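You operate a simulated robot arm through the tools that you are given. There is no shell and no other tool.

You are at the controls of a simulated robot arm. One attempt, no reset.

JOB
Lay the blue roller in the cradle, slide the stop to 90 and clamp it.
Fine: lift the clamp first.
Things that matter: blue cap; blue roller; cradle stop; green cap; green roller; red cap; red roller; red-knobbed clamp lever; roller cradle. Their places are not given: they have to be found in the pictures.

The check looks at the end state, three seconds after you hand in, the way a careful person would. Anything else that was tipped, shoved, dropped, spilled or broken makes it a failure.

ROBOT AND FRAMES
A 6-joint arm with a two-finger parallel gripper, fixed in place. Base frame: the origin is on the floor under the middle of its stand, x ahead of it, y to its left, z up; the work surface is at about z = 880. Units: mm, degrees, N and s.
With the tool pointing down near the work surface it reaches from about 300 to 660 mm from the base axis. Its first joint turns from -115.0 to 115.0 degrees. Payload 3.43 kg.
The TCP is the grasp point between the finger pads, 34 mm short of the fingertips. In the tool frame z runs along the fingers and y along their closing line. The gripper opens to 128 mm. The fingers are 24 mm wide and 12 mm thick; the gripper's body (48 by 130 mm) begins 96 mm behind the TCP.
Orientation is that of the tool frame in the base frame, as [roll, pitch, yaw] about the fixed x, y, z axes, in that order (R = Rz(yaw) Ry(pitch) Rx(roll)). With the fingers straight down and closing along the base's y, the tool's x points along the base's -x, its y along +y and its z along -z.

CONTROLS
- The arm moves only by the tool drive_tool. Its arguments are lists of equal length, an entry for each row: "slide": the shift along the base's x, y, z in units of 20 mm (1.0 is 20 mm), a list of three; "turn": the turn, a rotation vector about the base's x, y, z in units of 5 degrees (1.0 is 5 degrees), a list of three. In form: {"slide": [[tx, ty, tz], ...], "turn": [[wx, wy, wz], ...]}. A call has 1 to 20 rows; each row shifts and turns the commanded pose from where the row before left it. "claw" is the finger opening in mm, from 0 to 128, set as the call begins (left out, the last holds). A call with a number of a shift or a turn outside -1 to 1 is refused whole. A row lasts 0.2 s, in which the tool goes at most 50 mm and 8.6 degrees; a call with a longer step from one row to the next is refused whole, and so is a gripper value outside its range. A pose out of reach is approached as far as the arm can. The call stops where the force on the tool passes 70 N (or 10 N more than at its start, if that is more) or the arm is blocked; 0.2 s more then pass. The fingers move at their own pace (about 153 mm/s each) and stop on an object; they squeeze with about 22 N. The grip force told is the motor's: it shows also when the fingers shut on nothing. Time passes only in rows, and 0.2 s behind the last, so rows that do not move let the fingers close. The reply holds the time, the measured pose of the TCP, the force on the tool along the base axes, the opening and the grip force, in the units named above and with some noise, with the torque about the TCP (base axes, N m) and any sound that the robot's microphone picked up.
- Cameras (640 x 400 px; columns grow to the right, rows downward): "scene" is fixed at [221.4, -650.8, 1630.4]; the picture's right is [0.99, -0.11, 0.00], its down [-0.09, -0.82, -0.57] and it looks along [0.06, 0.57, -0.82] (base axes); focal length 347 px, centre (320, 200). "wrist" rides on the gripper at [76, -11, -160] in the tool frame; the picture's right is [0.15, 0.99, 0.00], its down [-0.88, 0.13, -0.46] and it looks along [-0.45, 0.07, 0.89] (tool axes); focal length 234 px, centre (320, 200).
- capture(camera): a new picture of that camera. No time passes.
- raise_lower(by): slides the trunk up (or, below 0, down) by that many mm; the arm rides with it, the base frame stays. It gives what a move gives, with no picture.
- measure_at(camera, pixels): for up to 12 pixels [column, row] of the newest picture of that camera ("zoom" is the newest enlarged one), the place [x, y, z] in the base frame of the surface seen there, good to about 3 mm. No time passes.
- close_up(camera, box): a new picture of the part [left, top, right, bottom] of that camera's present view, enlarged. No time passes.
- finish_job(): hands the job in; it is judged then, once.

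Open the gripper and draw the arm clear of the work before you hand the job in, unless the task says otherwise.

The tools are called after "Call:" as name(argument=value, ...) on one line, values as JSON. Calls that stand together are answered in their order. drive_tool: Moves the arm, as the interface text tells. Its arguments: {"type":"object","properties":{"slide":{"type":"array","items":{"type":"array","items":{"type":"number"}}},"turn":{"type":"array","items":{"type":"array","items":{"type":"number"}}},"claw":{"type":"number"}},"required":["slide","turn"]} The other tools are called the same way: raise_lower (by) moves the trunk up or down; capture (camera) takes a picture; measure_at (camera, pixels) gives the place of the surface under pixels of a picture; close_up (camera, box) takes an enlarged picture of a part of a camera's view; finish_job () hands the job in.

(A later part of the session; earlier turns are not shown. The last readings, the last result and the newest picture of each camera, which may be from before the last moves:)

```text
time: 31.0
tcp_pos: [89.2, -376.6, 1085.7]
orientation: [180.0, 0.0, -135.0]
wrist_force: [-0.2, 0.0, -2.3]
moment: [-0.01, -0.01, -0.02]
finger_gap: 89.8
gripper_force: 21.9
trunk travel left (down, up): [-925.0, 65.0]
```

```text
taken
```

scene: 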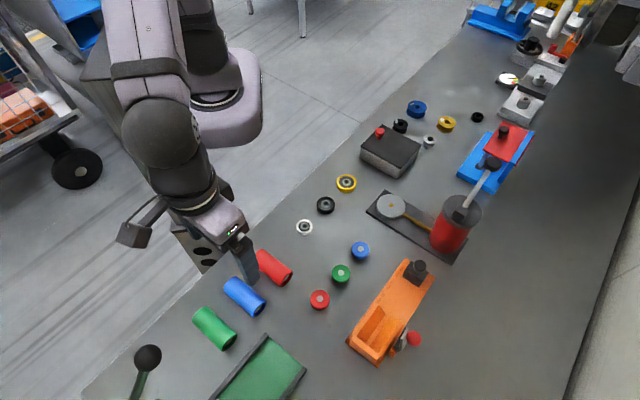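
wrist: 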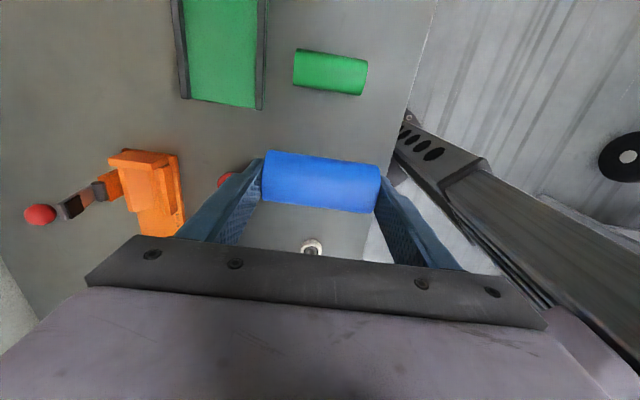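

The roller is held and weighs about 2.3 N. I carry it over the cradle while turning it 90°, staying at z about 1085.

Call:
drive_tool(slide=[[0.8, -0.222, 0], [0.8, -0.222, 0], [0.8, -0.222, 0], [0.8, -0.222, 0], [0.8, -0.222, 0], [0.8, -0.222, 0], [0.8, -0.222, 0], [0.8, -0.222, 0], [0.8, -0.222, 0], [0.8, -0.222, 0], [0.8, -0.222, 0], [0.8, -0.222, 0], [0.8, -0.222, 0], [0.8, -0.222, 0], [0.8, -0.222, 0], [0.8, -0.222, 0], [0.8, -0.222, 0], [0.8, -0.222, 0]], turn=[[0, 0, -1], [0, 0, -1], [0, 0, -1], [0, 0, -1], [0, 0, -1], [0, 0, -1], [0, 0, -1], [0, 0, -1], [0, 0, -1], [0, 0, -1], [0, 0, -1], [0, 0, -1], [0, 0, -1], [0, 0, -1], [0, 0, -1], [0, 0, -1], [0, 0, -1], [0, 0, -1]])

Call:
capture(camera="wrist")

Call:
capture(camera="scene")

```text
time: 34.8
tcp_pos: [379.3, -459.5, 1083.5]
orientation: [180.0, -0.1, 134.9]
wrist_force: [-0.6, 0.0, -2.9]
moment: [0.0, 0.01, -0.01]
finger_gap: 89.8
gripper_force: 22.1
trunk travel left (down, up): [-925.0, 65.0]
```

```text
taken
```

wrist: 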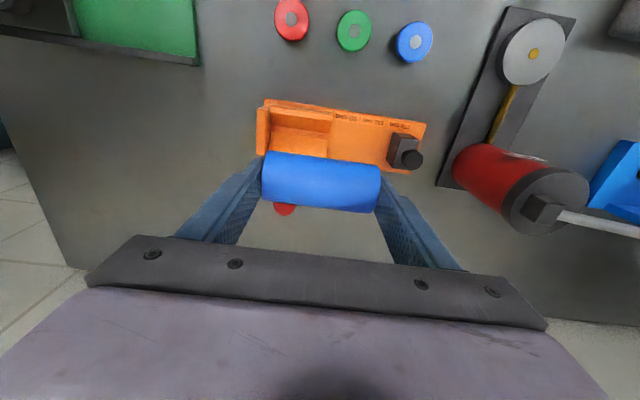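

```text
taken
```

scene: 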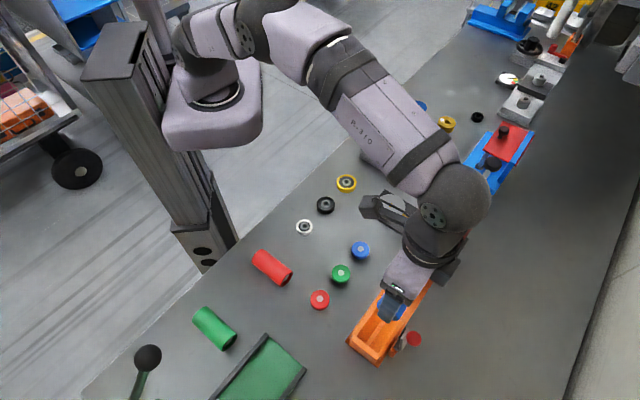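

The roller is over the cradle. I enlarge the wrist view to check the end plate, the V block and the stop against the roller before lowering it.

Call:
close_up(camera="wrist", box=[240, 85, 440, 215])

Call:
close_up(camera="scene", box=[330, 260, 450, 370])

```text
3.08 times, centred on (340, 150) of wrist
```

zoom: 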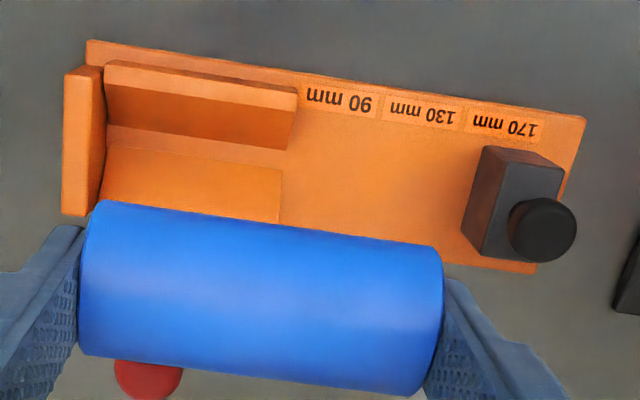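

```text
3.64 times, centred on (390, 315) of scene
```

zoom: 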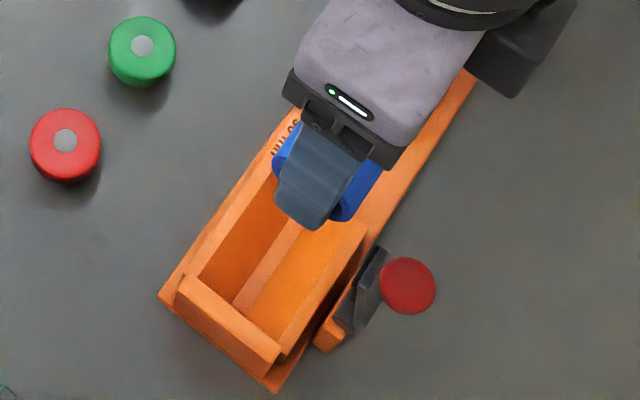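

I zoom in further on the end plate and its inner edge for measuring.

Call:
close_up(camera="wrist", box=[250, 95, 310, 155])

```text
6.67 times, centred on (280, 125) of wrist
```

zoom: 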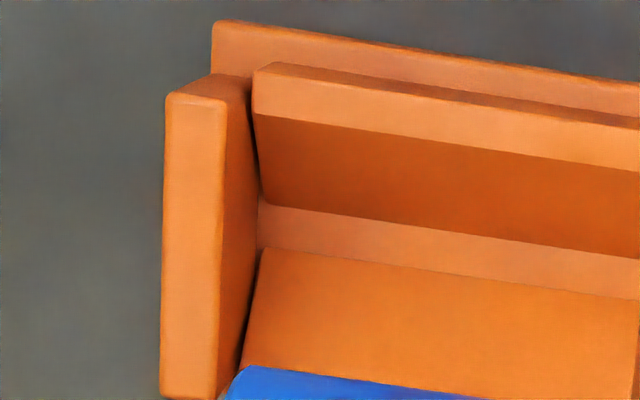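

Call:
measure_at(camera="zoom", pixels=[[220, 120], [217, 200], [214, 300], [170, 120], [168, 250], [240, 120], [238, 200], [236, 280], [262, 85], [275, 230], [265, 265], [258, 100]])

```text
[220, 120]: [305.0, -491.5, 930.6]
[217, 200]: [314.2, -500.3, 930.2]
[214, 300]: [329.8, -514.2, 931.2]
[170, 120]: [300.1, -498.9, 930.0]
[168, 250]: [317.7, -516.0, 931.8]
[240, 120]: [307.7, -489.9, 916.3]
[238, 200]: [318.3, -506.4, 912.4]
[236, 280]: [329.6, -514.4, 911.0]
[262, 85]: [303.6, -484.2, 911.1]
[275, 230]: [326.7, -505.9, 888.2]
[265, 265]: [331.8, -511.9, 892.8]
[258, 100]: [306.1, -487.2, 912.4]
```

The end plate's inner face is at about -131 along the cradle axis, the V block runs from -127 to -48, and the stop face is at about +49, which reads 180. "90" therefore means the stop snug against a roller pushed to the end plate. I shift the roller about 11 mm towards the end plate, leaving room for the finger, and lower it to just above the V.

Call:
drive_tool(slide=[[-0.485, -0.28, 0], [0, 0, -0.88], [0, 0, -0.88], [0, 0, -0.88], [0, 0, -0.88], [0, 0, -0.88], [0, 0, -0.88], [0, 0, -0.88]], turn=[[0, 0, 0], [0, 0, 0], [0, 0, 0], [0, 0, 0], [0, 0, 0], [0, 0, 0], [0, 0, 0], [0, 0, 0]])

Call:
capture(camera="wrist")

Call:
close_up(camera="scene", box=[330, 260, 450, 370])

```text
time: 36.6
tcp_pos: [368.4, -463.9, 961.5]
orientation: [-179.9, -0.1, 134.9]
wrist_force: [-0.1, -0.2, -1.9]
moment: [-0.02, -0.03, 0.02]
finger_gap: 89.6
gripper_force: 22.3
trunk travel left (down, up): [-925.0, 65.0]
```

```text
taken
```

wrist: 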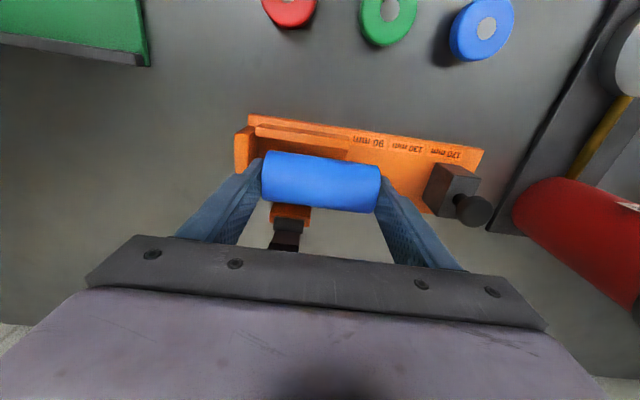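

```text
3.64 times, centred on (390, 315) of scene
```

zoom: 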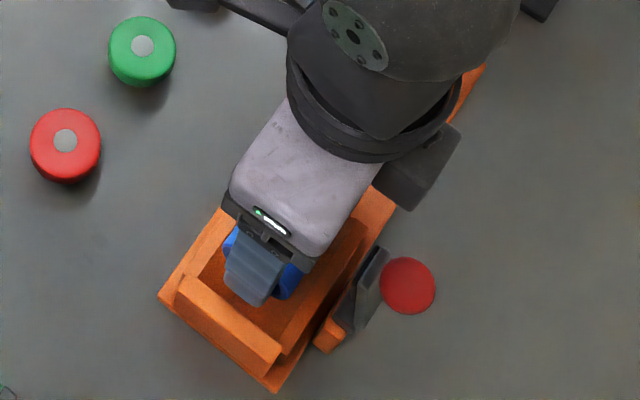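

The roller hangs centred over the trough, and the near finger is clear of the end plate. I lower it 20 mm more in small steps.

Call:
drive_tool(slide=[[0, 0, -0.25], [0, 0, -0.25], [0, 0, -0.25], [0, 0, -0.2]], turn=[[0, 0, 0], [0, 0, 0], [0, 0, 0], [0, 0, 0]])

Call:
close_up(camera="wrist", box=[220, 100, 420, 260])

Call:
close_up(camera="scene", box=[340, 290, 420, 370])

```text
time: 37.6
tcp_pos: [365.2, -464.3, 941.6]
orientation: [180.0, 0.1, 135.0]
wrist_force: [0.2, 1.5, -1.4]
moment: [0.0, 0.01, -0.02]
finger_gap: 89.6
gripper_force: 22.3
trunk travel left (down, up): [-925.0, 65.0]
```

```text
2.50 times, centred on (320, 180) of wrist
```

zoom: 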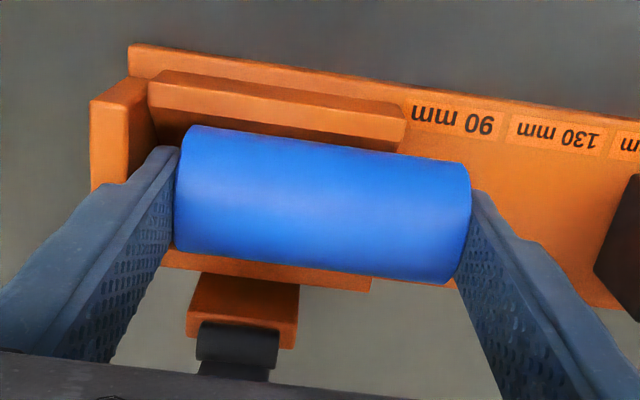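

```text
5.00 times, centred on (380, 330) of scene
```

zoom: 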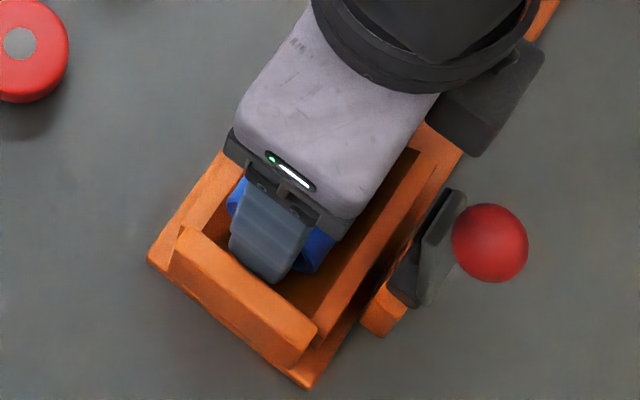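

The force is still small and the roller is nearly in the V. I let two still rows pass to re-read the pose.

Call:
drive_tool(slide=[[0, 0, 0], [0, 0, 0]], turn=[[0, 0, 0], [0, 0, 0]])

Call:
drive_tool(slide=[[0, 0, 0]], turn=[[0, 0, 0]])

```text
time: 38.2
tcp_pos: [367.0, -464.7, 942.2]
orientation: [180.0, 0.0, 135.0]
wrist_force: [-0.7, -0.5, -2.5]
moment: [-0.01, 0.01, 0.03]
finger_gap: 89.8
gripper_force: 22.2
trunk travel left (down, up): [-925.0, 65.0]
```

```text
time: 38.6
tcp_pos: [366.6, -463.4, 943.1]
orientation: [-179.9, 0.0, 135.0]
wrist_force: [0.5, -0.2, -3.0]
moment: [0.01, 0.01, 0.01]
finger_gap: 89.9
gripper_force: 21.6
trunk travel left (down, up): [-925.0, 65.0]
```

The readings average (366.8,-464.1,942.4), and the trough centre is about 2 mm further out. I shift 2 mm and lower in 2 mm steps, watching the vertical force.

Call:
drive_tool(slide=[[0.07, -0.07, -0.1], [0, 0, -0.1]], turn=[[0, 0, 0], [0, 0, 0]])

Call:
drive_tool(slide=[[0, 0, -0.1]], turn=[[0, 0, 0]])

```text
time: 39.2
tcp_pos: [368.6, -465.5, 938.3]
orientation: [-180.0, 0.0, 135.0]
wrist_force: [0.5, 0.6, -2.5]
moment: [-0.05, -0.04, 0.0]
finger_gap: 89.6
gripper_force: 22.0
trunk travel left (down, up): [-925.0, 65.0]
```

```text
time: 39.6
tcp_pos: [368.2, -466.8, 937.6]
orientation: [180.0, 0.1, 135.0]
wrist_force: [1.7, -0.3, 0.5]
moment: [0.07, -0.04, -0.02]
finger_gap: 89.8
gripper_force: 22.3
trunk travel left (down, up): [-925.0, 65.0]
```

The vertical force changed from -2.5 to +0.5 N, so the roller has touched the V. I lower 1 mm more to confirm it is seated on both faces.

Call:
drive_tool(slide=[[0, 0, -0.06], [0, 0, 0]], turn=[[0, 0, 0], [0, 0, 0]])

Call:
close_up(camera="wrist", box=[220, 100, 420, 260])

```text
time: 40.2
tcp_pos: [366.8, -466.8, 936.6]
orientation: [180.0, 0.3, 135.0]
wrist_force: [5.6, -2.7, 9.8]
moment: [0.17, -0.33, -0.19]
finger_gap: 89.9
gripper_force: 22.2
trunk travel left (down, up): [-925.0, 65.0]
```

```text
2.50 times, centred on (320, 180) of wrist
```

zoom: 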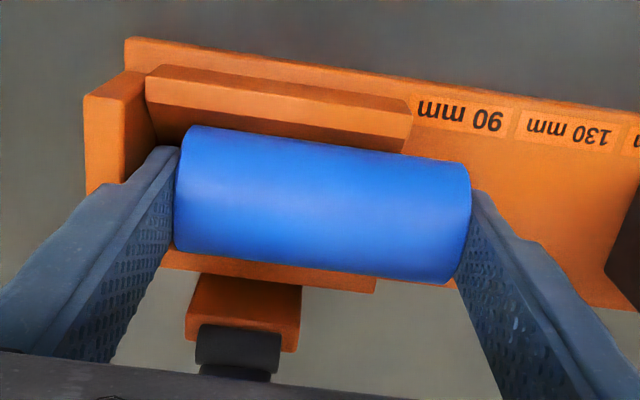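

The roller presses into the V with about 10 N. I release it by opening only to 95, which keeps the near finger off the end plate.

Call:
drive_tool(slide=[[0, 0, 0], [0, 0, 0]], turn=[[0, 0, 0], [0, 0, 0]], claw=95)

Call:
close_up(camera="wrist", box=[220, 100, 420, 260])

```text
time: 40.8
tcp_pos: [365.6, -465.8, 934.3]
orientation: [-179.9, 0.0, 135.0]
wrist_force: [0.3, -0.2, -0.2]
moment: [-0.01, 0.01, 0.02]
finger_gap: 94.7
gripper_force: 0.1
trunk travel left (down, up): [-925.0, 65.0]
```

```text
2.50 times, centred on (320, 180) of wrist
```

zoom: 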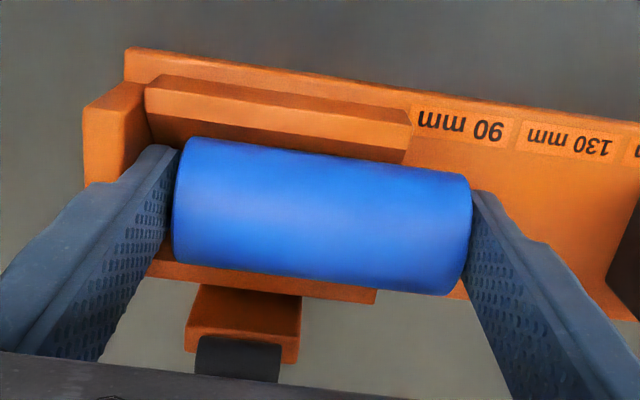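

The roller is released and resting in the V. I rise straight up, clear of it.

Call:
drive_tool(slide=[[0, 0, 0.3], [0, 0, 0.6], [0, 0, 0.9], [0, 0, 0.9], [0, 0, 0.9], [0, 0, 0.9], [0, 0, 0.9]], turn=[[0, 0, 0], [0, 0, 0], [0, 0, 0], [0, 0, 0], [0, 0, 0], [0, 0, 0], [0, 0, 0]])

Call:
close_up(camera="wrist", box=[220, 80, 440, 220])

Call:
close_up(camera="scene", box=[330, 250, 450, 370])

```text
time: 42.4
tcp_pos: [368.1, -465.3, 1043.5]
orientation: [-180.0, 0.0, 135.0]
wrist_force: [-0.5, 0.3, 0.5]
moment: [0.01, -0.02, 0.0]
finger_gap: 95.0
gripper_force: 0.1
trunk travel left (down, up): [-925.0, 65.0]
```

```text
2.86 times, centred on (330, 150) of wrist
```

zoom: 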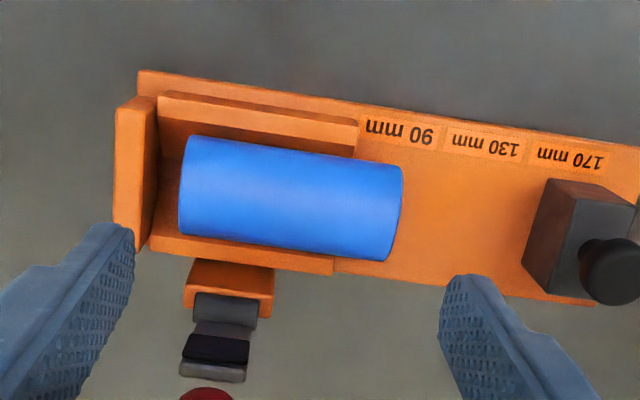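

```text
3.33 times, centred on (390, 310) of scene
```

zoom: 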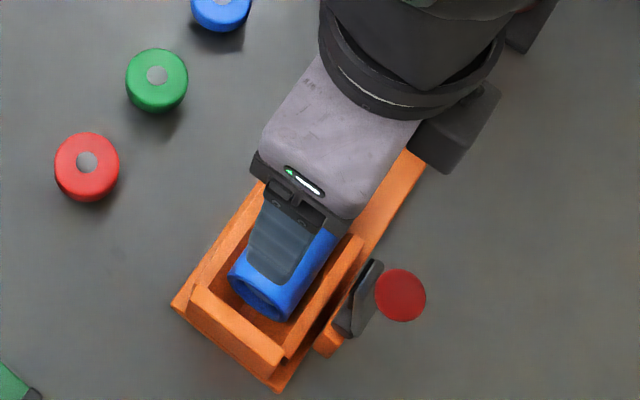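

The roller rests in the V about 20 mm from the end plate, and the stop will push it home. I measure the stop block and its black knob in a closer view.

Call:
close_up(camera="wrist", box=[385, 125, 465, 195])

Call:
measure_at(camera="zoom", pixels=[[100, 200], [120, 110], [200, 110], [320, 100], [220, 280], [280, 270], [330, 250], [380, 250], [330, 290], [300, 180], [160, 60], [60, 60]])

```text
5.71 times, centred on (425, 160) of wrist
```

zoom: 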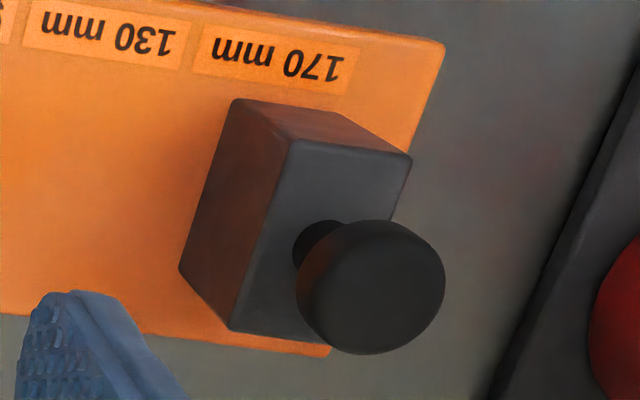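

```text
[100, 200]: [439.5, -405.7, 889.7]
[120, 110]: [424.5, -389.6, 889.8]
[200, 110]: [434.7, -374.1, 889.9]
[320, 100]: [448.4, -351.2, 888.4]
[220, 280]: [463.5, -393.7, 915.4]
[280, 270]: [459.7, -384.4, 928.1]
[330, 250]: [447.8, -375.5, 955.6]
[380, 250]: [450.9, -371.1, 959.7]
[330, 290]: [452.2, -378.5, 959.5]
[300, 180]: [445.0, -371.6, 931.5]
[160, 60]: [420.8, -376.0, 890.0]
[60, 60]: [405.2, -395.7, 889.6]
```

The label boxes show clear borders here. I measure their edges and the stop's bottom front edge to learn what the scale refers to.

Call:
measure_at(camera="zoom", pixels=[[26, 28], [186, 45], [200, 50], [353, 75], [22, 42], [180, 66], [196, 68], [345, 92], [182, 262], [232, 105], [206, 190], [444, 45]])

Call:
close_up(camera="wrist", box=[320, 105, 440, 160])

```text
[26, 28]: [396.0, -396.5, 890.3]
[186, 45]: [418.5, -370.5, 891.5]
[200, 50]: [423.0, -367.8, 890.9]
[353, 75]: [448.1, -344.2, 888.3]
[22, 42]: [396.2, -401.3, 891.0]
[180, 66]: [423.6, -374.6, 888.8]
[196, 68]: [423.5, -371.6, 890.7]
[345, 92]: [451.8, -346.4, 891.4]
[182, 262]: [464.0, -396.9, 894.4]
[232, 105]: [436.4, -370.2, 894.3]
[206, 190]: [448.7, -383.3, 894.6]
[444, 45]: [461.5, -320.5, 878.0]
```

```text
5.33 times, centred on (380, 132) of wrist
```

zoom: 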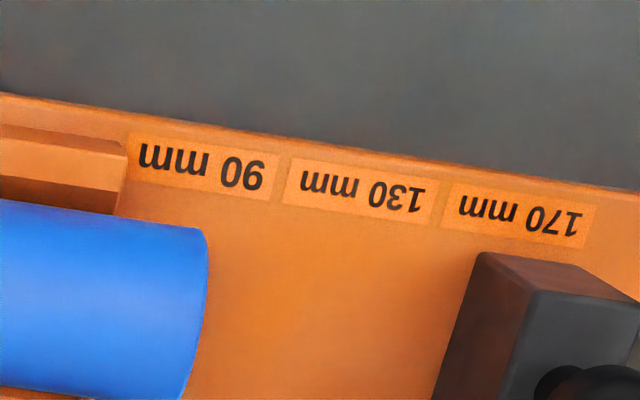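

I measure the stop block's thickness (its top front and back edges) and the knob centre from both cameras.

Call:
close_up(camera="wrist", box=[400, 130, 460, 190])

Call:
measure_at(camera="zoom", pixels=[[250, 105], [390, 125], [225, 190], [190, 300], [230, 130], [380, 180], [370, 150], [300, 180], [200, 320], [330, 110], [255, 230], [395, 140]])

```text
6.67 times, centred on (430, 160) of wrist
```

zoom: 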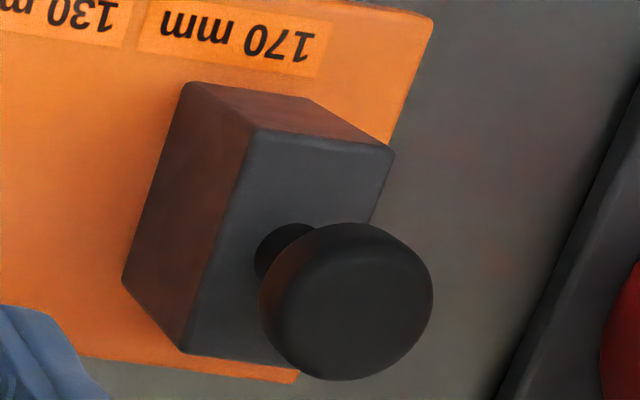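

```text
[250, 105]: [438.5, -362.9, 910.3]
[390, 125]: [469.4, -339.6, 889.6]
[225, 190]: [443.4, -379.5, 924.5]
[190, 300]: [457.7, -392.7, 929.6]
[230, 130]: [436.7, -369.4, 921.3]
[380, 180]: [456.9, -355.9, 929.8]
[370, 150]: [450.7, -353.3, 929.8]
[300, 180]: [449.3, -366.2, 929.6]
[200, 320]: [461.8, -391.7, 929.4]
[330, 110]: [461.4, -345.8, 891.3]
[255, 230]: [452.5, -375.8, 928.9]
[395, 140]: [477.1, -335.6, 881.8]
```

The stop block is about 26 mm thick (47 to 73 along the axis), its knob is centred on it, and each label's left edge matches a gap of N mm from the end plate. I close the fingers, move behind the stop, and come down there clear of the pump.

Call:
drive_tool(slide=[[0.712, 0.7, 0.25], [0.712, 0.7, 0.25], [0.712, 0.7, 0.25], [0.712, 0.7, 0.25], [0.712, 0.7, 0.25], [0.712, 0.7, 0.25], [0.712, 0.7, 0.25], [0.712, 0.7, 0.25]], turn=[[0, 0, 0], [0, 0, 0], [0, 0, 0], [0, 0, 0], [0, 0, 0], [0, 0, 0], [0, 0, 0], [0, 0, 0]], claw=0)

Call:
capture(camera="wrist")

Call:
capture(camera="scene")

```text
time: 44.2
tcp_pos: [481.7, -352.0, 1086.1]
orientation: [-180.0, 0.0, 134.9]
wrist_force: [-0.9, 0.0, -0.2]
moment: [-0.02, 0.01, 0.0]
finger_gap: 0.0
gripper_force: 22.0
trunk travel left (down, up): [-925.0, 65.0]
```

```text
taken
```

wrist: 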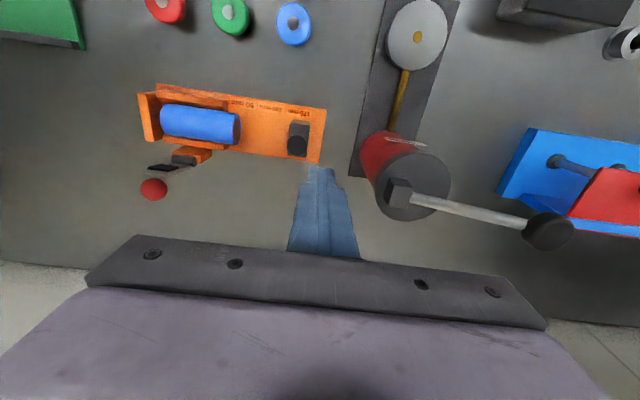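

```text
taken
```

scene: 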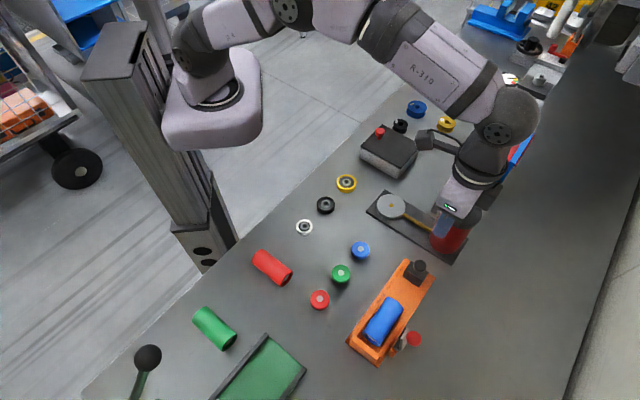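

The closed fingers are just behind the stop (fingertip at (322,170), stop at (300,140)), and the pump's handle is clear. I descend in two stages with a check between.

Call:
drive_tool(slide=[[0, 0, -0.9], [0, 0, -0.9], [0, 0, -0.9], [0, 0, -0.9]], turn=[[0, 0, 0], [0, 0, 0], [0, 0, 0], [0, 0, 0]])

Call:
capture(camera="wrist")

Call:
close_up(camera="scene", box=[370, 180, 530, 300])

```text
time: 45.2
tcp_pos: [481.7, -354.2, 1011.3]
orientation: [-180.0, 0.1, 135.0]
wrist_force: [-0.4, -0.5, 0.2]
moment: [0.04, -0.02, 0.01]
finger_gap: 0.0
gripper_force: 22.4
trunk travel left (down, up): [-925.0, 65.0]
```

```text
taken
```

wrist: 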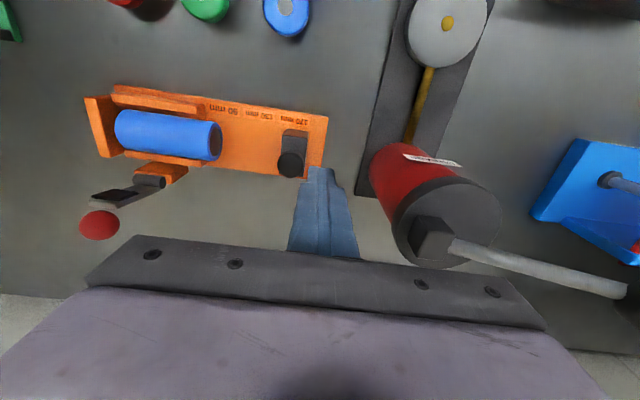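

```text
3.33 times, centred on (450, 240) of scene
```

zoom: 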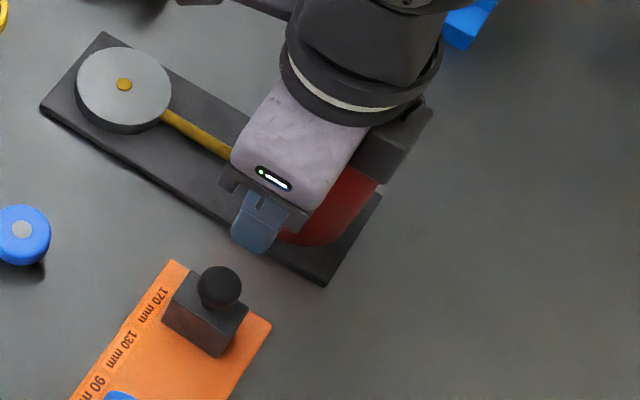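

I measure the pump's top, its box and rod to check the clearance for the gripper body on the way down.

Call:
measure_at(camera="wrist", pixels=[[400, 215], [445, 200], [425, 240], [440, 255], [470, 245], [520, 265], [600, 285], [410, 235], [395, 180], [480, 200]])

```text
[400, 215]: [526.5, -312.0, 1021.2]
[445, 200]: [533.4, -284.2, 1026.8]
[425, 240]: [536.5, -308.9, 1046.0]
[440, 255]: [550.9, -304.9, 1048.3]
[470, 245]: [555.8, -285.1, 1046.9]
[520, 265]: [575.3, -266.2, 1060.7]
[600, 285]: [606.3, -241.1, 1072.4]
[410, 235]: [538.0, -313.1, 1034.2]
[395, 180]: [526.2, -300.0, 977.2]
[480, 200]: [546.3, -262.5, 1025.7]
```

The pump's top rim is at z 1027 and its box at 1048, about 160 along the axis. With the TCP at z 960 the gripper body stays above 1056, so it is clear. I descend 51 mm.

Call:
drive_tool(slide=[[-0.05, -0.05, -0.85], [-0.05, -0.05, -0.85], [0, 0, -0.85]], turn=[[0, 0, 0], [0, 0, 0], [0, 0, 0]])

Call:
capture(camera="wrist")

Call:
close_up(camera="scene", box=[370, 180, 530, 300])

```text
time: 46.0
tcp_pos: [479.6, -355.4, 961.8]
orientation: [180.0, 0.1, 134.9]
wrist_force: [-0.1, 0.2, -0.2]
moment: [-0.01, -0.02, 0.01]
finger_gap: 0.0
gripper_force: 22.3
trunk travel left (down, up): [-925.0, 65.0]
```

```text
taken
```

wrist: 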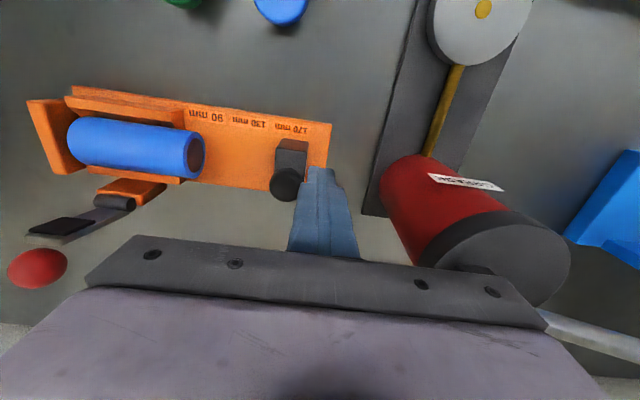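

```text
3.33 times, centred on (450, 240) of scene
```

zoom: 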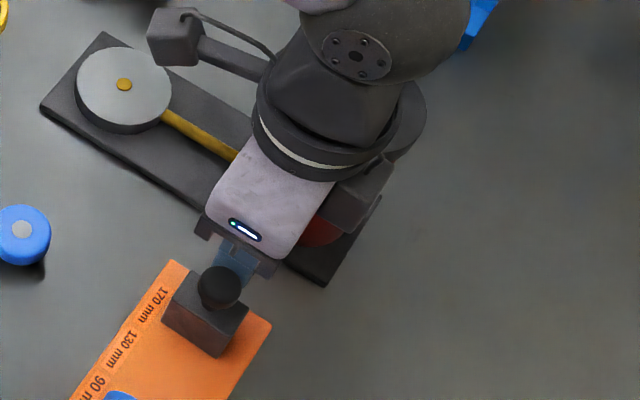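

The fingers are right behind the stop's knob. I start pushing it along the cradle axis, with small steps first.

Call:
drive_tool(slide=[[-0.2, -0.2, 0], [-0.2, -0.2, 0], [-0.2, -0.2, 0]], turn=[[0, 0, 0], [0, 0, 0], [0, 0, 0]])

Call:
close_up(camera="wrist", box=[60, 80, 380, 260])

```text
time: 46.8
tcp_pos: [466.1, -368.4, 960.2]
orientation: [179.9, -0.1, 135.0]
wrist_force: [-0.3, -0.1, 0.2]
moment: [0.01, -0.02, 0.01]
finger_gap: 0.2
gripper_force: 21.5
trunk travel left (down, up): [-925.0, 65.0]
```

```text
2.00 times, centred on (220, 170) of wrist
```

zoom: 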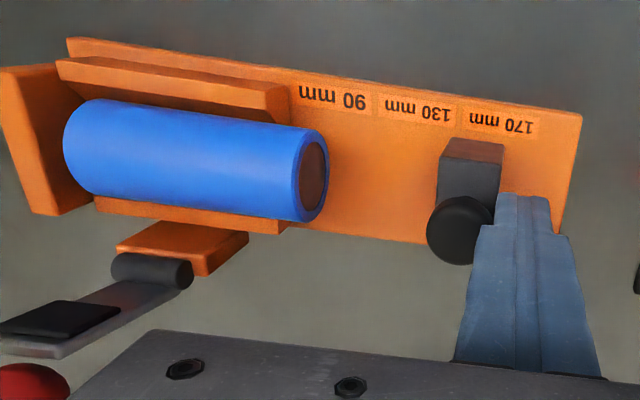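

The stop slides freely and has passed the 170 label. I continue slowly, 49 mm further, to just before the stop reaches the roller.

Call:
drive_tool(slide=[[-0.25, -0.25, 0], [-0.25, -0.25, 0], [-0.25, -0.25, 0], [-0.25, -0.25, 0], [-0.25, -0.25, 0], [-0.25, -0.25, 0], [-0.2, -0.2, 0]], turn=[[0, 0, 0], [0, 0, 0], [0, 0, 0], [0, 0, 0], [0, 0, 0], [0, 0, 0], [0, 0, 0]])

Call:
capture(camera="wrist")

Call:
close_up(camera="wrist", box=[120, 80, 420, 240])

```text
time: 48.4
tcp_pos: [432.8, -402.3, 960.2]
orientation: [-179.9, -0.1, 135.0]
wrist_force: [1.4, 1.0, 0.5]
moment: [0.03, -0.04, 0.01]
finger_gap: 0.0
gripper_force: 22.5
trunk travel left (down, up): [-925.0, 65.0]
```

```text
taken
```

wrist: 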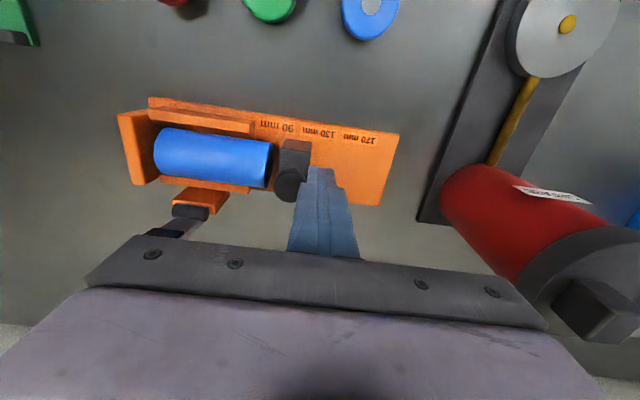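

```text
2.13 times, centred on (270, 160) of wrist
```

zoom: 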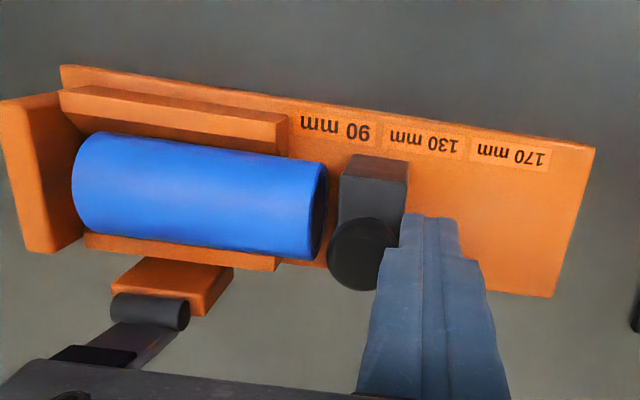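

The stop is a few millimetres from the roller's end. I push on in 3.5 mm steps, which moves the roller towards the end plate.

Call:
drive_tool(slide=[[-0.125, -0.125, 0], [-0.125, -0.125, 0], [-0.125, -0.125, 0], [-0.125, -0.125, 0]], turn=[[0, 0, 0], [0, 0, 0], [0, 0, 0], [0, 0, 0]])

Call:
close_up(camera="wrist", box=[120, 80, 420, 240])

```text
time: 49.4
tcp_pos: [423.5, -410.8, 961.9]
orientation: [-180.0, 0.1, 135.1]
wrist_force: [1.4, 1.7, 1.1]
moment: [0.08, -0.02, -0.01]
finger_gap: 0.1
gripper_force: 22.4
trunk travel left (down, up): [-925.0, 65.0]
```

```text
2.13 times, centred on (270, 160) of wrist
```

zoom: 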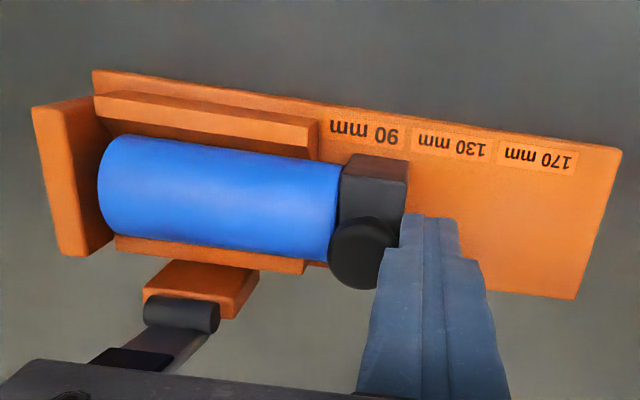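

The stop is now at the roller's end with only about 2.5 N. I continue 10 mm in small steps.

Call:
drive_tool(slide=[[-0.1, -0.1, 0], [-0.1, -0.1, 0], [-0.1, -0.1, 0]], turn=[[0, 0, 0], [0, 0, 0], [0, 0, 0]])

Call:
close_up(camera="wrist", box=[120, 80, 420, 240])

```text
time: 50.2
tcp_pos: [418.4, -415.4, 960.8]
orientation: [180.0, 0.1, 135.0]
wrist_force: [-0.3, -0.1, 0.0]
moment: [-0.01, 0.02, -0.01]
finger_gap: 0.3
gripper_force: 21.7
trunk travel left (down, up): [-925.0, 65.0]
```

```text
2.13 times, centred on (270, 160) of wrist
```

zoom: 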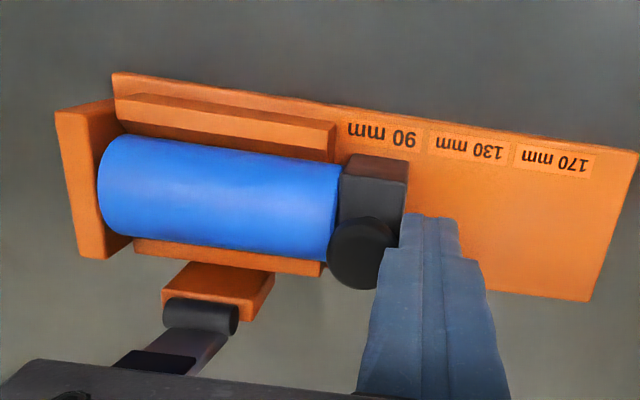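

About 5 mm should remain until the roller meets the end plate. I push on in 2 mm steps, watching the force.

Call:
drive_tool(slide=[[-0.075, -0.075, 0], [-0.075, -0.075, 0]], turn=[[0, 0, 0], [0, 0, 0]])

Call:
drive_tool(slide=[[-0.05, -0.05, 0], [0, 0, 0]], turn=[[0, 0, 0], [0, 0, 0]])

Call:
close_up(camera="wrist", box=[120, 80, 420, 240])

```text
time: 50.8
tcp_pos: [418.3, -416.4, 960.9]
orientation: [-180.0, 0.0, 135.0]
wrist_force: [7.9, 9.5, 1.2]
moment: [0.23, -0.2, -0.06]
finger_gap: 0.0
gripper_force: 22.2
trunk travel left (down, up): [-925.0, 65.0]
```

```text
time: 51.4
tcp_pos: [417.4, -417.5, 960.9]
orientation: [179.9, 0.0, 134.9]
wrist_force: [14.6, 16.4, -0.7]
moment: [0.44, -0.41, 0.01]
finger_gap: 0.0
gripper_force: 22.1
trunk travel left (down, up): [-925.0, 65.0]
```

```text
2.13 times, centred on (270, 160) of wrist
```

zoom: 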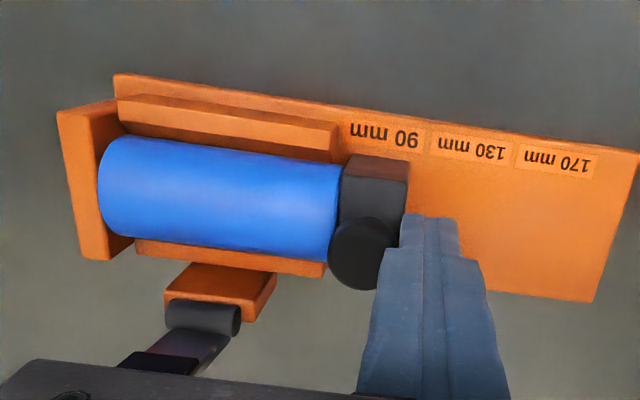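

The force rose to 22 N with almost no motion, so the roller is against the end plate and the stop is snug. I back off and rise to view the result.

Call:
drive_tool(slide=[[0.25, 0.25, 0], [0.4, 0.4, 0.3], [0.3, 0.3, 0.9], [0, 0, 0.9], [0, 0, 0.9], [0, 0, 0.9], [-0.5, -0.5, 0.9], [-0.8, -0.8, 0.5], [-0.8, -0.8, 0]], turn=[[0, 0, 0], [0, 0, 0], [0, 0, 0], [0, 0, 0], [0, 0, 0], [0, 0, 0], [0, 0, 0], [0, 0, 0], [0, 0, 0]])

Call:
capture(camera="wrist")

Call:
close_up(camera="scene", box=[330, 250, 450, 370])

```text
time: 53.4
tcp_pos: [389.3, -443.6, 1068.6]
orientation: [180.0, 0.0, 135.0]
wrist_force: [-0.3, -0.4, 0.1]
moment: [0.03, 0.01, -0.03]
finger_gap: 0.0
gripper_force: 22.0
trunk travel left (down, up): [-925.0, 65.0]
```

```text
taken
```

wrist: 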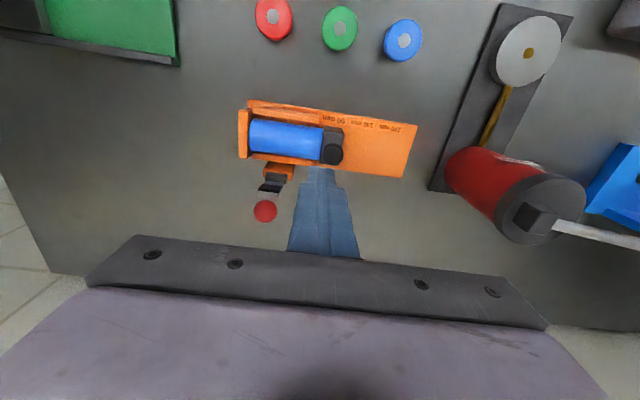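

```text
3.33 times, centred on (390, 310) of scene
```

zoom: 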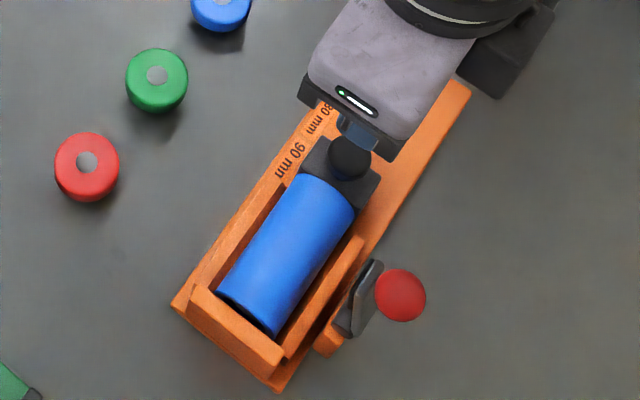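

The roller lies in the trough between the end plate and the stop. I enlarge to check the stop against the 90 label.

Call:
close_up(camera="wrist", box=[300, 100, 380, 170])

Call:
measure_at(camera="zoom", pixels=[[180, 175], [325, 185], [330, 210], [185, 215], [180, 245], [240, 240], [330, 240], [60, 200], [200, 130], [320, 140], [240, 190], [300, 200]])

```text
5.71 times, centred on (340, 135) of wrist
```

zoom: 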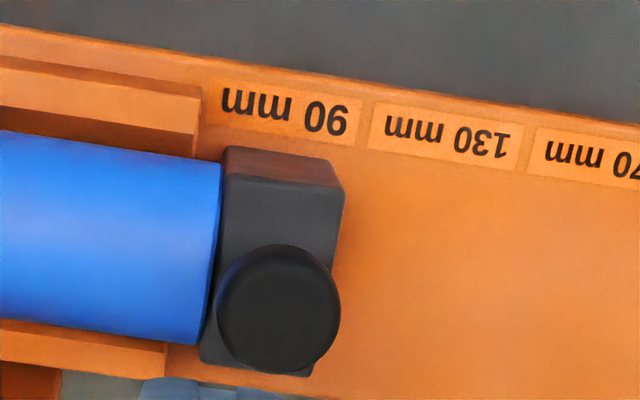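

```text
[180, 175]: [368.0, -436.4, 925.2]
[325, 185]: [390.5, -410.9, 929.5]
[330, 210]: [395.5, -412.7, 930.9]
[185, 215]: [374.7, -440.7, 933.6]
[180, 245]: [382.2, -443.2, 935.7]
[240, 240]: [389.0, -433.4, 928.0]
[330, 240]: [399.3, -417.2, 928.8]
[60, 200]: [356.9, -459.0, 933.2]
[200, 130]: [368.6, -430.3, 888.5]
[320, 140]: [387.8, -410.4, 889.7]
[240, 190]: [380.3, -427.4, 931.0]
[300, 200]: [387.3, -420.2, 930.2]
```

The stop is centred on the 90 label, from about x 225 to 345 with the label at 212–360, and touches the roller. Next comes the lever, so I measure its knob and arm in the open position.

Call:
measure_at(camera="wrist", pixels=[[265, 211], [265, 205], [258, 211], [272, 211], [272, 187], [270, 195], [278, 172], [285, 168]])

Call:
close_up(camera="wrist", box=[230, 140, 310, 230])

Call:
measure_at(camera="scene", pixels=[[413, 338], [401, 340], [405, 333], [397, 345], [399, 350]])

```text
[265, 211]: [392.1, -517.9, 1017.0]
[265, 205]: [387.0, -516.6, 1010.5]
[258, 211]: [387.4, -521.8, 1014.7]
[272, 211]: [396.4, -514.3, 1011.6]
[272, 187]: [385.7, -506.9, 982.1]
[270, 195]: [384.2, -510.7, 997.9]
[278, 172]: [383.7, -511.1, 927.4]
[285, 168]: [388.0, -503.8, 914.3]
```

```text
4.44 times, centred on (270, 185) of wrist
```

zoom: 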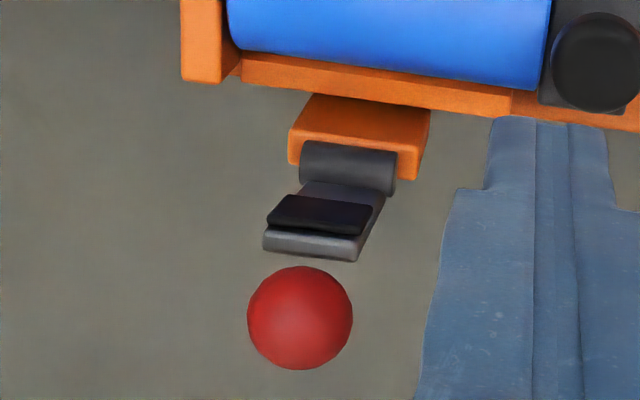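

```text
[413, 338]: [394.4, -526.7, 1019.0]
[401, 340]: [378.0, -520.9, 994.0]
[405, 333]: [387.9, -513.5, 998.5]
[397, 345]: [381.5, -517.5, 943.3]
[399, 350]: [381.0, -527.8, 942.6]
```

The knob centre is now at about (396,-524,1007), and the lever stands about 83° open. I'll tilt the gripper 20° outward, open the claw to 44, and move above the knob to grip it again.

Call:
drive_tool(slide=[[-0.085, -0.645, 0.21], [-0.085, -0.645, 0.21], [-0.085, -0.645, 0.21], [-0.085, -0.645, 0.21], [-0.085, -0.645, 0.21]], turn=[[-0.707, -0.707, 0], [-0.707, -0.707, 0], [-0.707, -0.707, 0], [-0.707, -0.707, 0], [0, 0, 0]], claw=44)

Call:
capture(camera="wrist")

Call:
close_up(camera="scene", box=[330, 260, 450, 370])

```text
time: 54.6
tcp_pos: [381.8, -510.0, 1088.2]
orientation: [179.9, 20.0, 135.1]
wrist_force: [0.1, 0.3, -0.6]
moment: [0.01, -0.01, -0.01]
finger_gap: 44.1
gripper_force: 0.0
trunk travel left (down, up): [-925.0, 65.0]
```

```text
taken
```

wrist: 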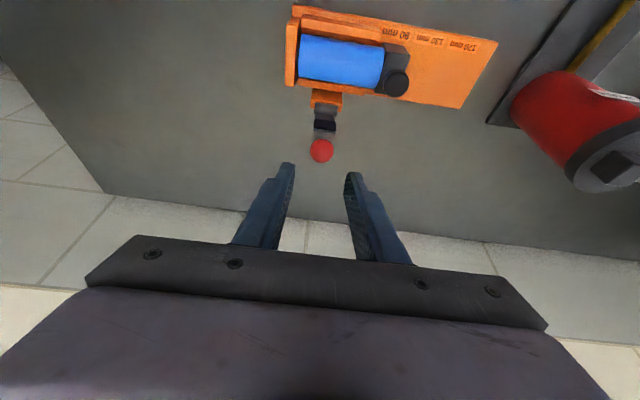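

```text
3.64 times, centred on (390, 315) of scene
```

zoom: 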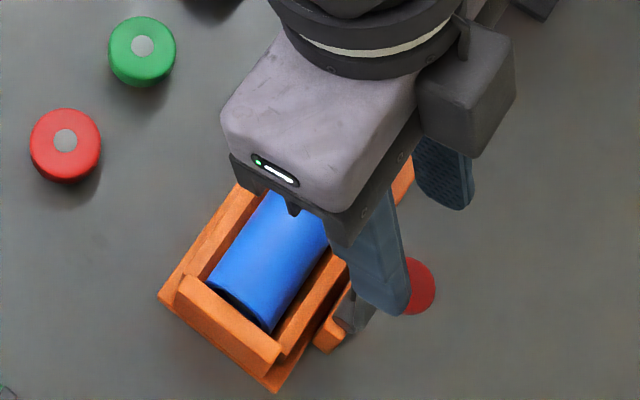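

The knob at (321,151) is centred between the fingertips (288 and 352). I check its position once more before advancing.

Call:
measure_at(camera="wrist", pixels=[[321, 151], [321, 146], [316, 151], [326, 151], [324, 125], [323, 112]])

```text
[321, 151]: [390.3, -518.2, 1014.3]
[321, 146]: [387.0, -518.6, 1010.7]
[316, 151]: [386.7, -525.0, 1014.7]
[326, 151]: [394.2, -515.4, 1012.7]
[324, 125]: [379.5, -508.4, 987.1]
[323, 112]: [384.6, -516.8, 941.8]
```

The knob centre is confirmed at (396,-523,1004). I advance so that the fingers straddle it.

Call:
drive_tool(slide=[[0.124, -0.113, -0.785], [0.124, -0.113, -0.785], [0.124, -0.113, -0.785], [0.124, -0.113, -0.785], [0.124, -0.113, -0.785]], turn=[[0, 0, 0], [0, 0, 0], [0, 0, 0], [0, 0, 0], [0, 0, 0]])

Call:
capture(camera="wrist")

Call:
close_up(camera="scene", box=[330, 260, 450, 370])

```text
time: 55.8
tcp_pos: [393.6, -520.7, 1009.0]
orientation: [-179.9, 19.9, 134.9]
wrist_force: [0.0, 0.0, -0.2]
moment: [0.0, -0.01, 0.0]
finger_gap: 44.0
gripper_force: 0.0
trunk travel left (down, up): [-925.0, 65.0]
```

```text
taken
```

wrist: 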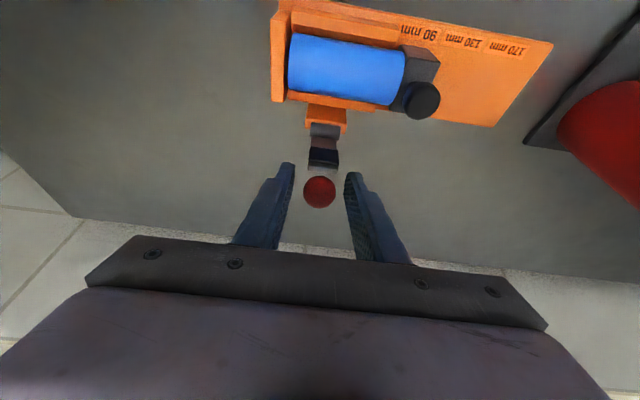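

```text
3.64 times, centred on (390, 315) of scene
```

zoom: 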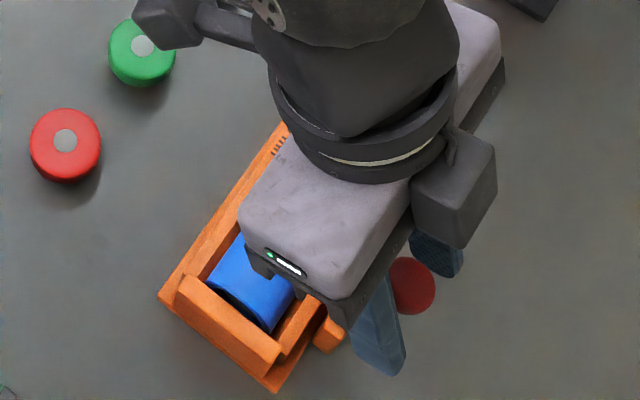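

The knob at (319,192) is between the pads. I close on it.

Call:
drive_tool(slide=[[0, 0, 0], [0, 0, 0], [0, 0, 0]], turn=[[0, 0, 0], [0, 0, 0], [0, 0, 0]], claw=10)

```text
time: 56.6
tcp_pos: [392.2, -521.4, 1009.4]
orientation: [-180.0, 20.0, 135.0]
wrist_force: [0.4, -1.5, -0.3]
moment: [-0.05, -0.07, -0.01]
finger_gap: 25.0
gripper_force: 45.0
trunk travel left (down, up): [-925.0, 65.0]
```

The knob is gripped again. I swing it back down along the arc, rotating the tool with the lever so the pads do not twist on the knob; three steps first.

Call:
drive_tool(slide=[[-0.237, 0.237, 0.029], [-0.239, 0.239, 0], [-0.238, 0.238, -0.03]], turn=[[-0.707, -0.707, 0], [-0.707, -0.707, 0], [-0.707, -0.707, 0]])

Call:
close_up(camera="scene", box=[330, 260, 450, 370])

```text
time: 57.4
tcp_pos: [380.2, -506.5, 1009.3]
orientation: [-179.7, 34.9, 135.1]
wrist_force: [-1.0, -5.0, -8.1]
moment: [-0.32, 0.18, 0.08]
finger_gap: 25.1
gripper_force: 44.7
trunk travel left (down, up): [-925.0, 65.0]
```

```text
3.64 times, centred on (390, 315) of scene
```

zoom: 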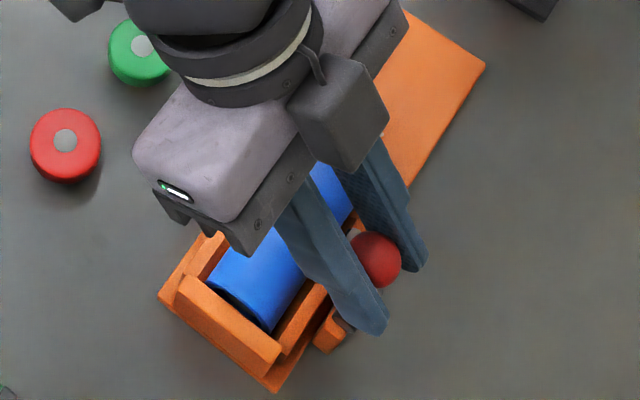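

The lever follows with under 10 N. I continue four more steps.

Call:
drive_tool(slide=[[-0.235, 0.235, -0.059], [-0.231, 0.231, -0.088], [-0.224, 0.224, -0.116], [-0.216, 0.216, -0.144]], turn=[[-0.707, -0.707, 0], [-0.707, -0.707, 0], [-0.707, -0.707, 0], [-0.707, -0.707, 0]])

Call:
close_up(camera="scene", box=[330, 260, 450, 370])

Call:
capture(camera="wrist")

```text
time: 58.4
tcp_pos: [365.1, -491.7, 1003.4]
orientation: [177.3, 51.5, 133.3]
wrist_force: [-33.3, -25.1, 11.3]
moment: [0.01, 0.14, -0.49]
finger_gap: 24.8
gripper_force: 45.1
out of reach, approached as far as the arm can: row 1, 2
trunk travel left (down, up): [-925.0, 65.0]
```

```text
3.64 times, centred on (390, 315) of scene
```

zoom: 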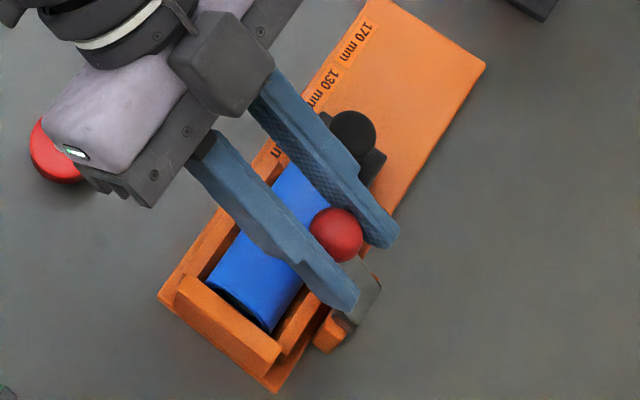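

```text
taken
```

wrist: 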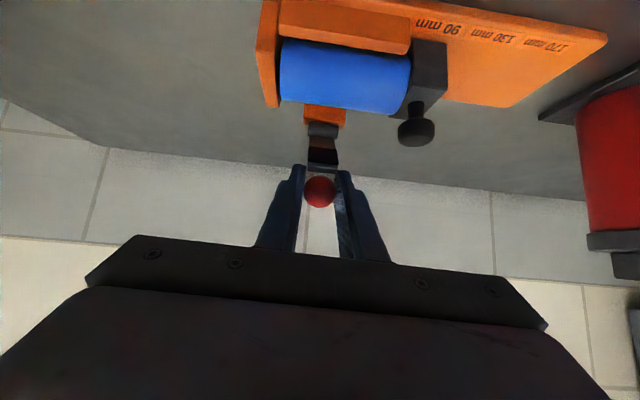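

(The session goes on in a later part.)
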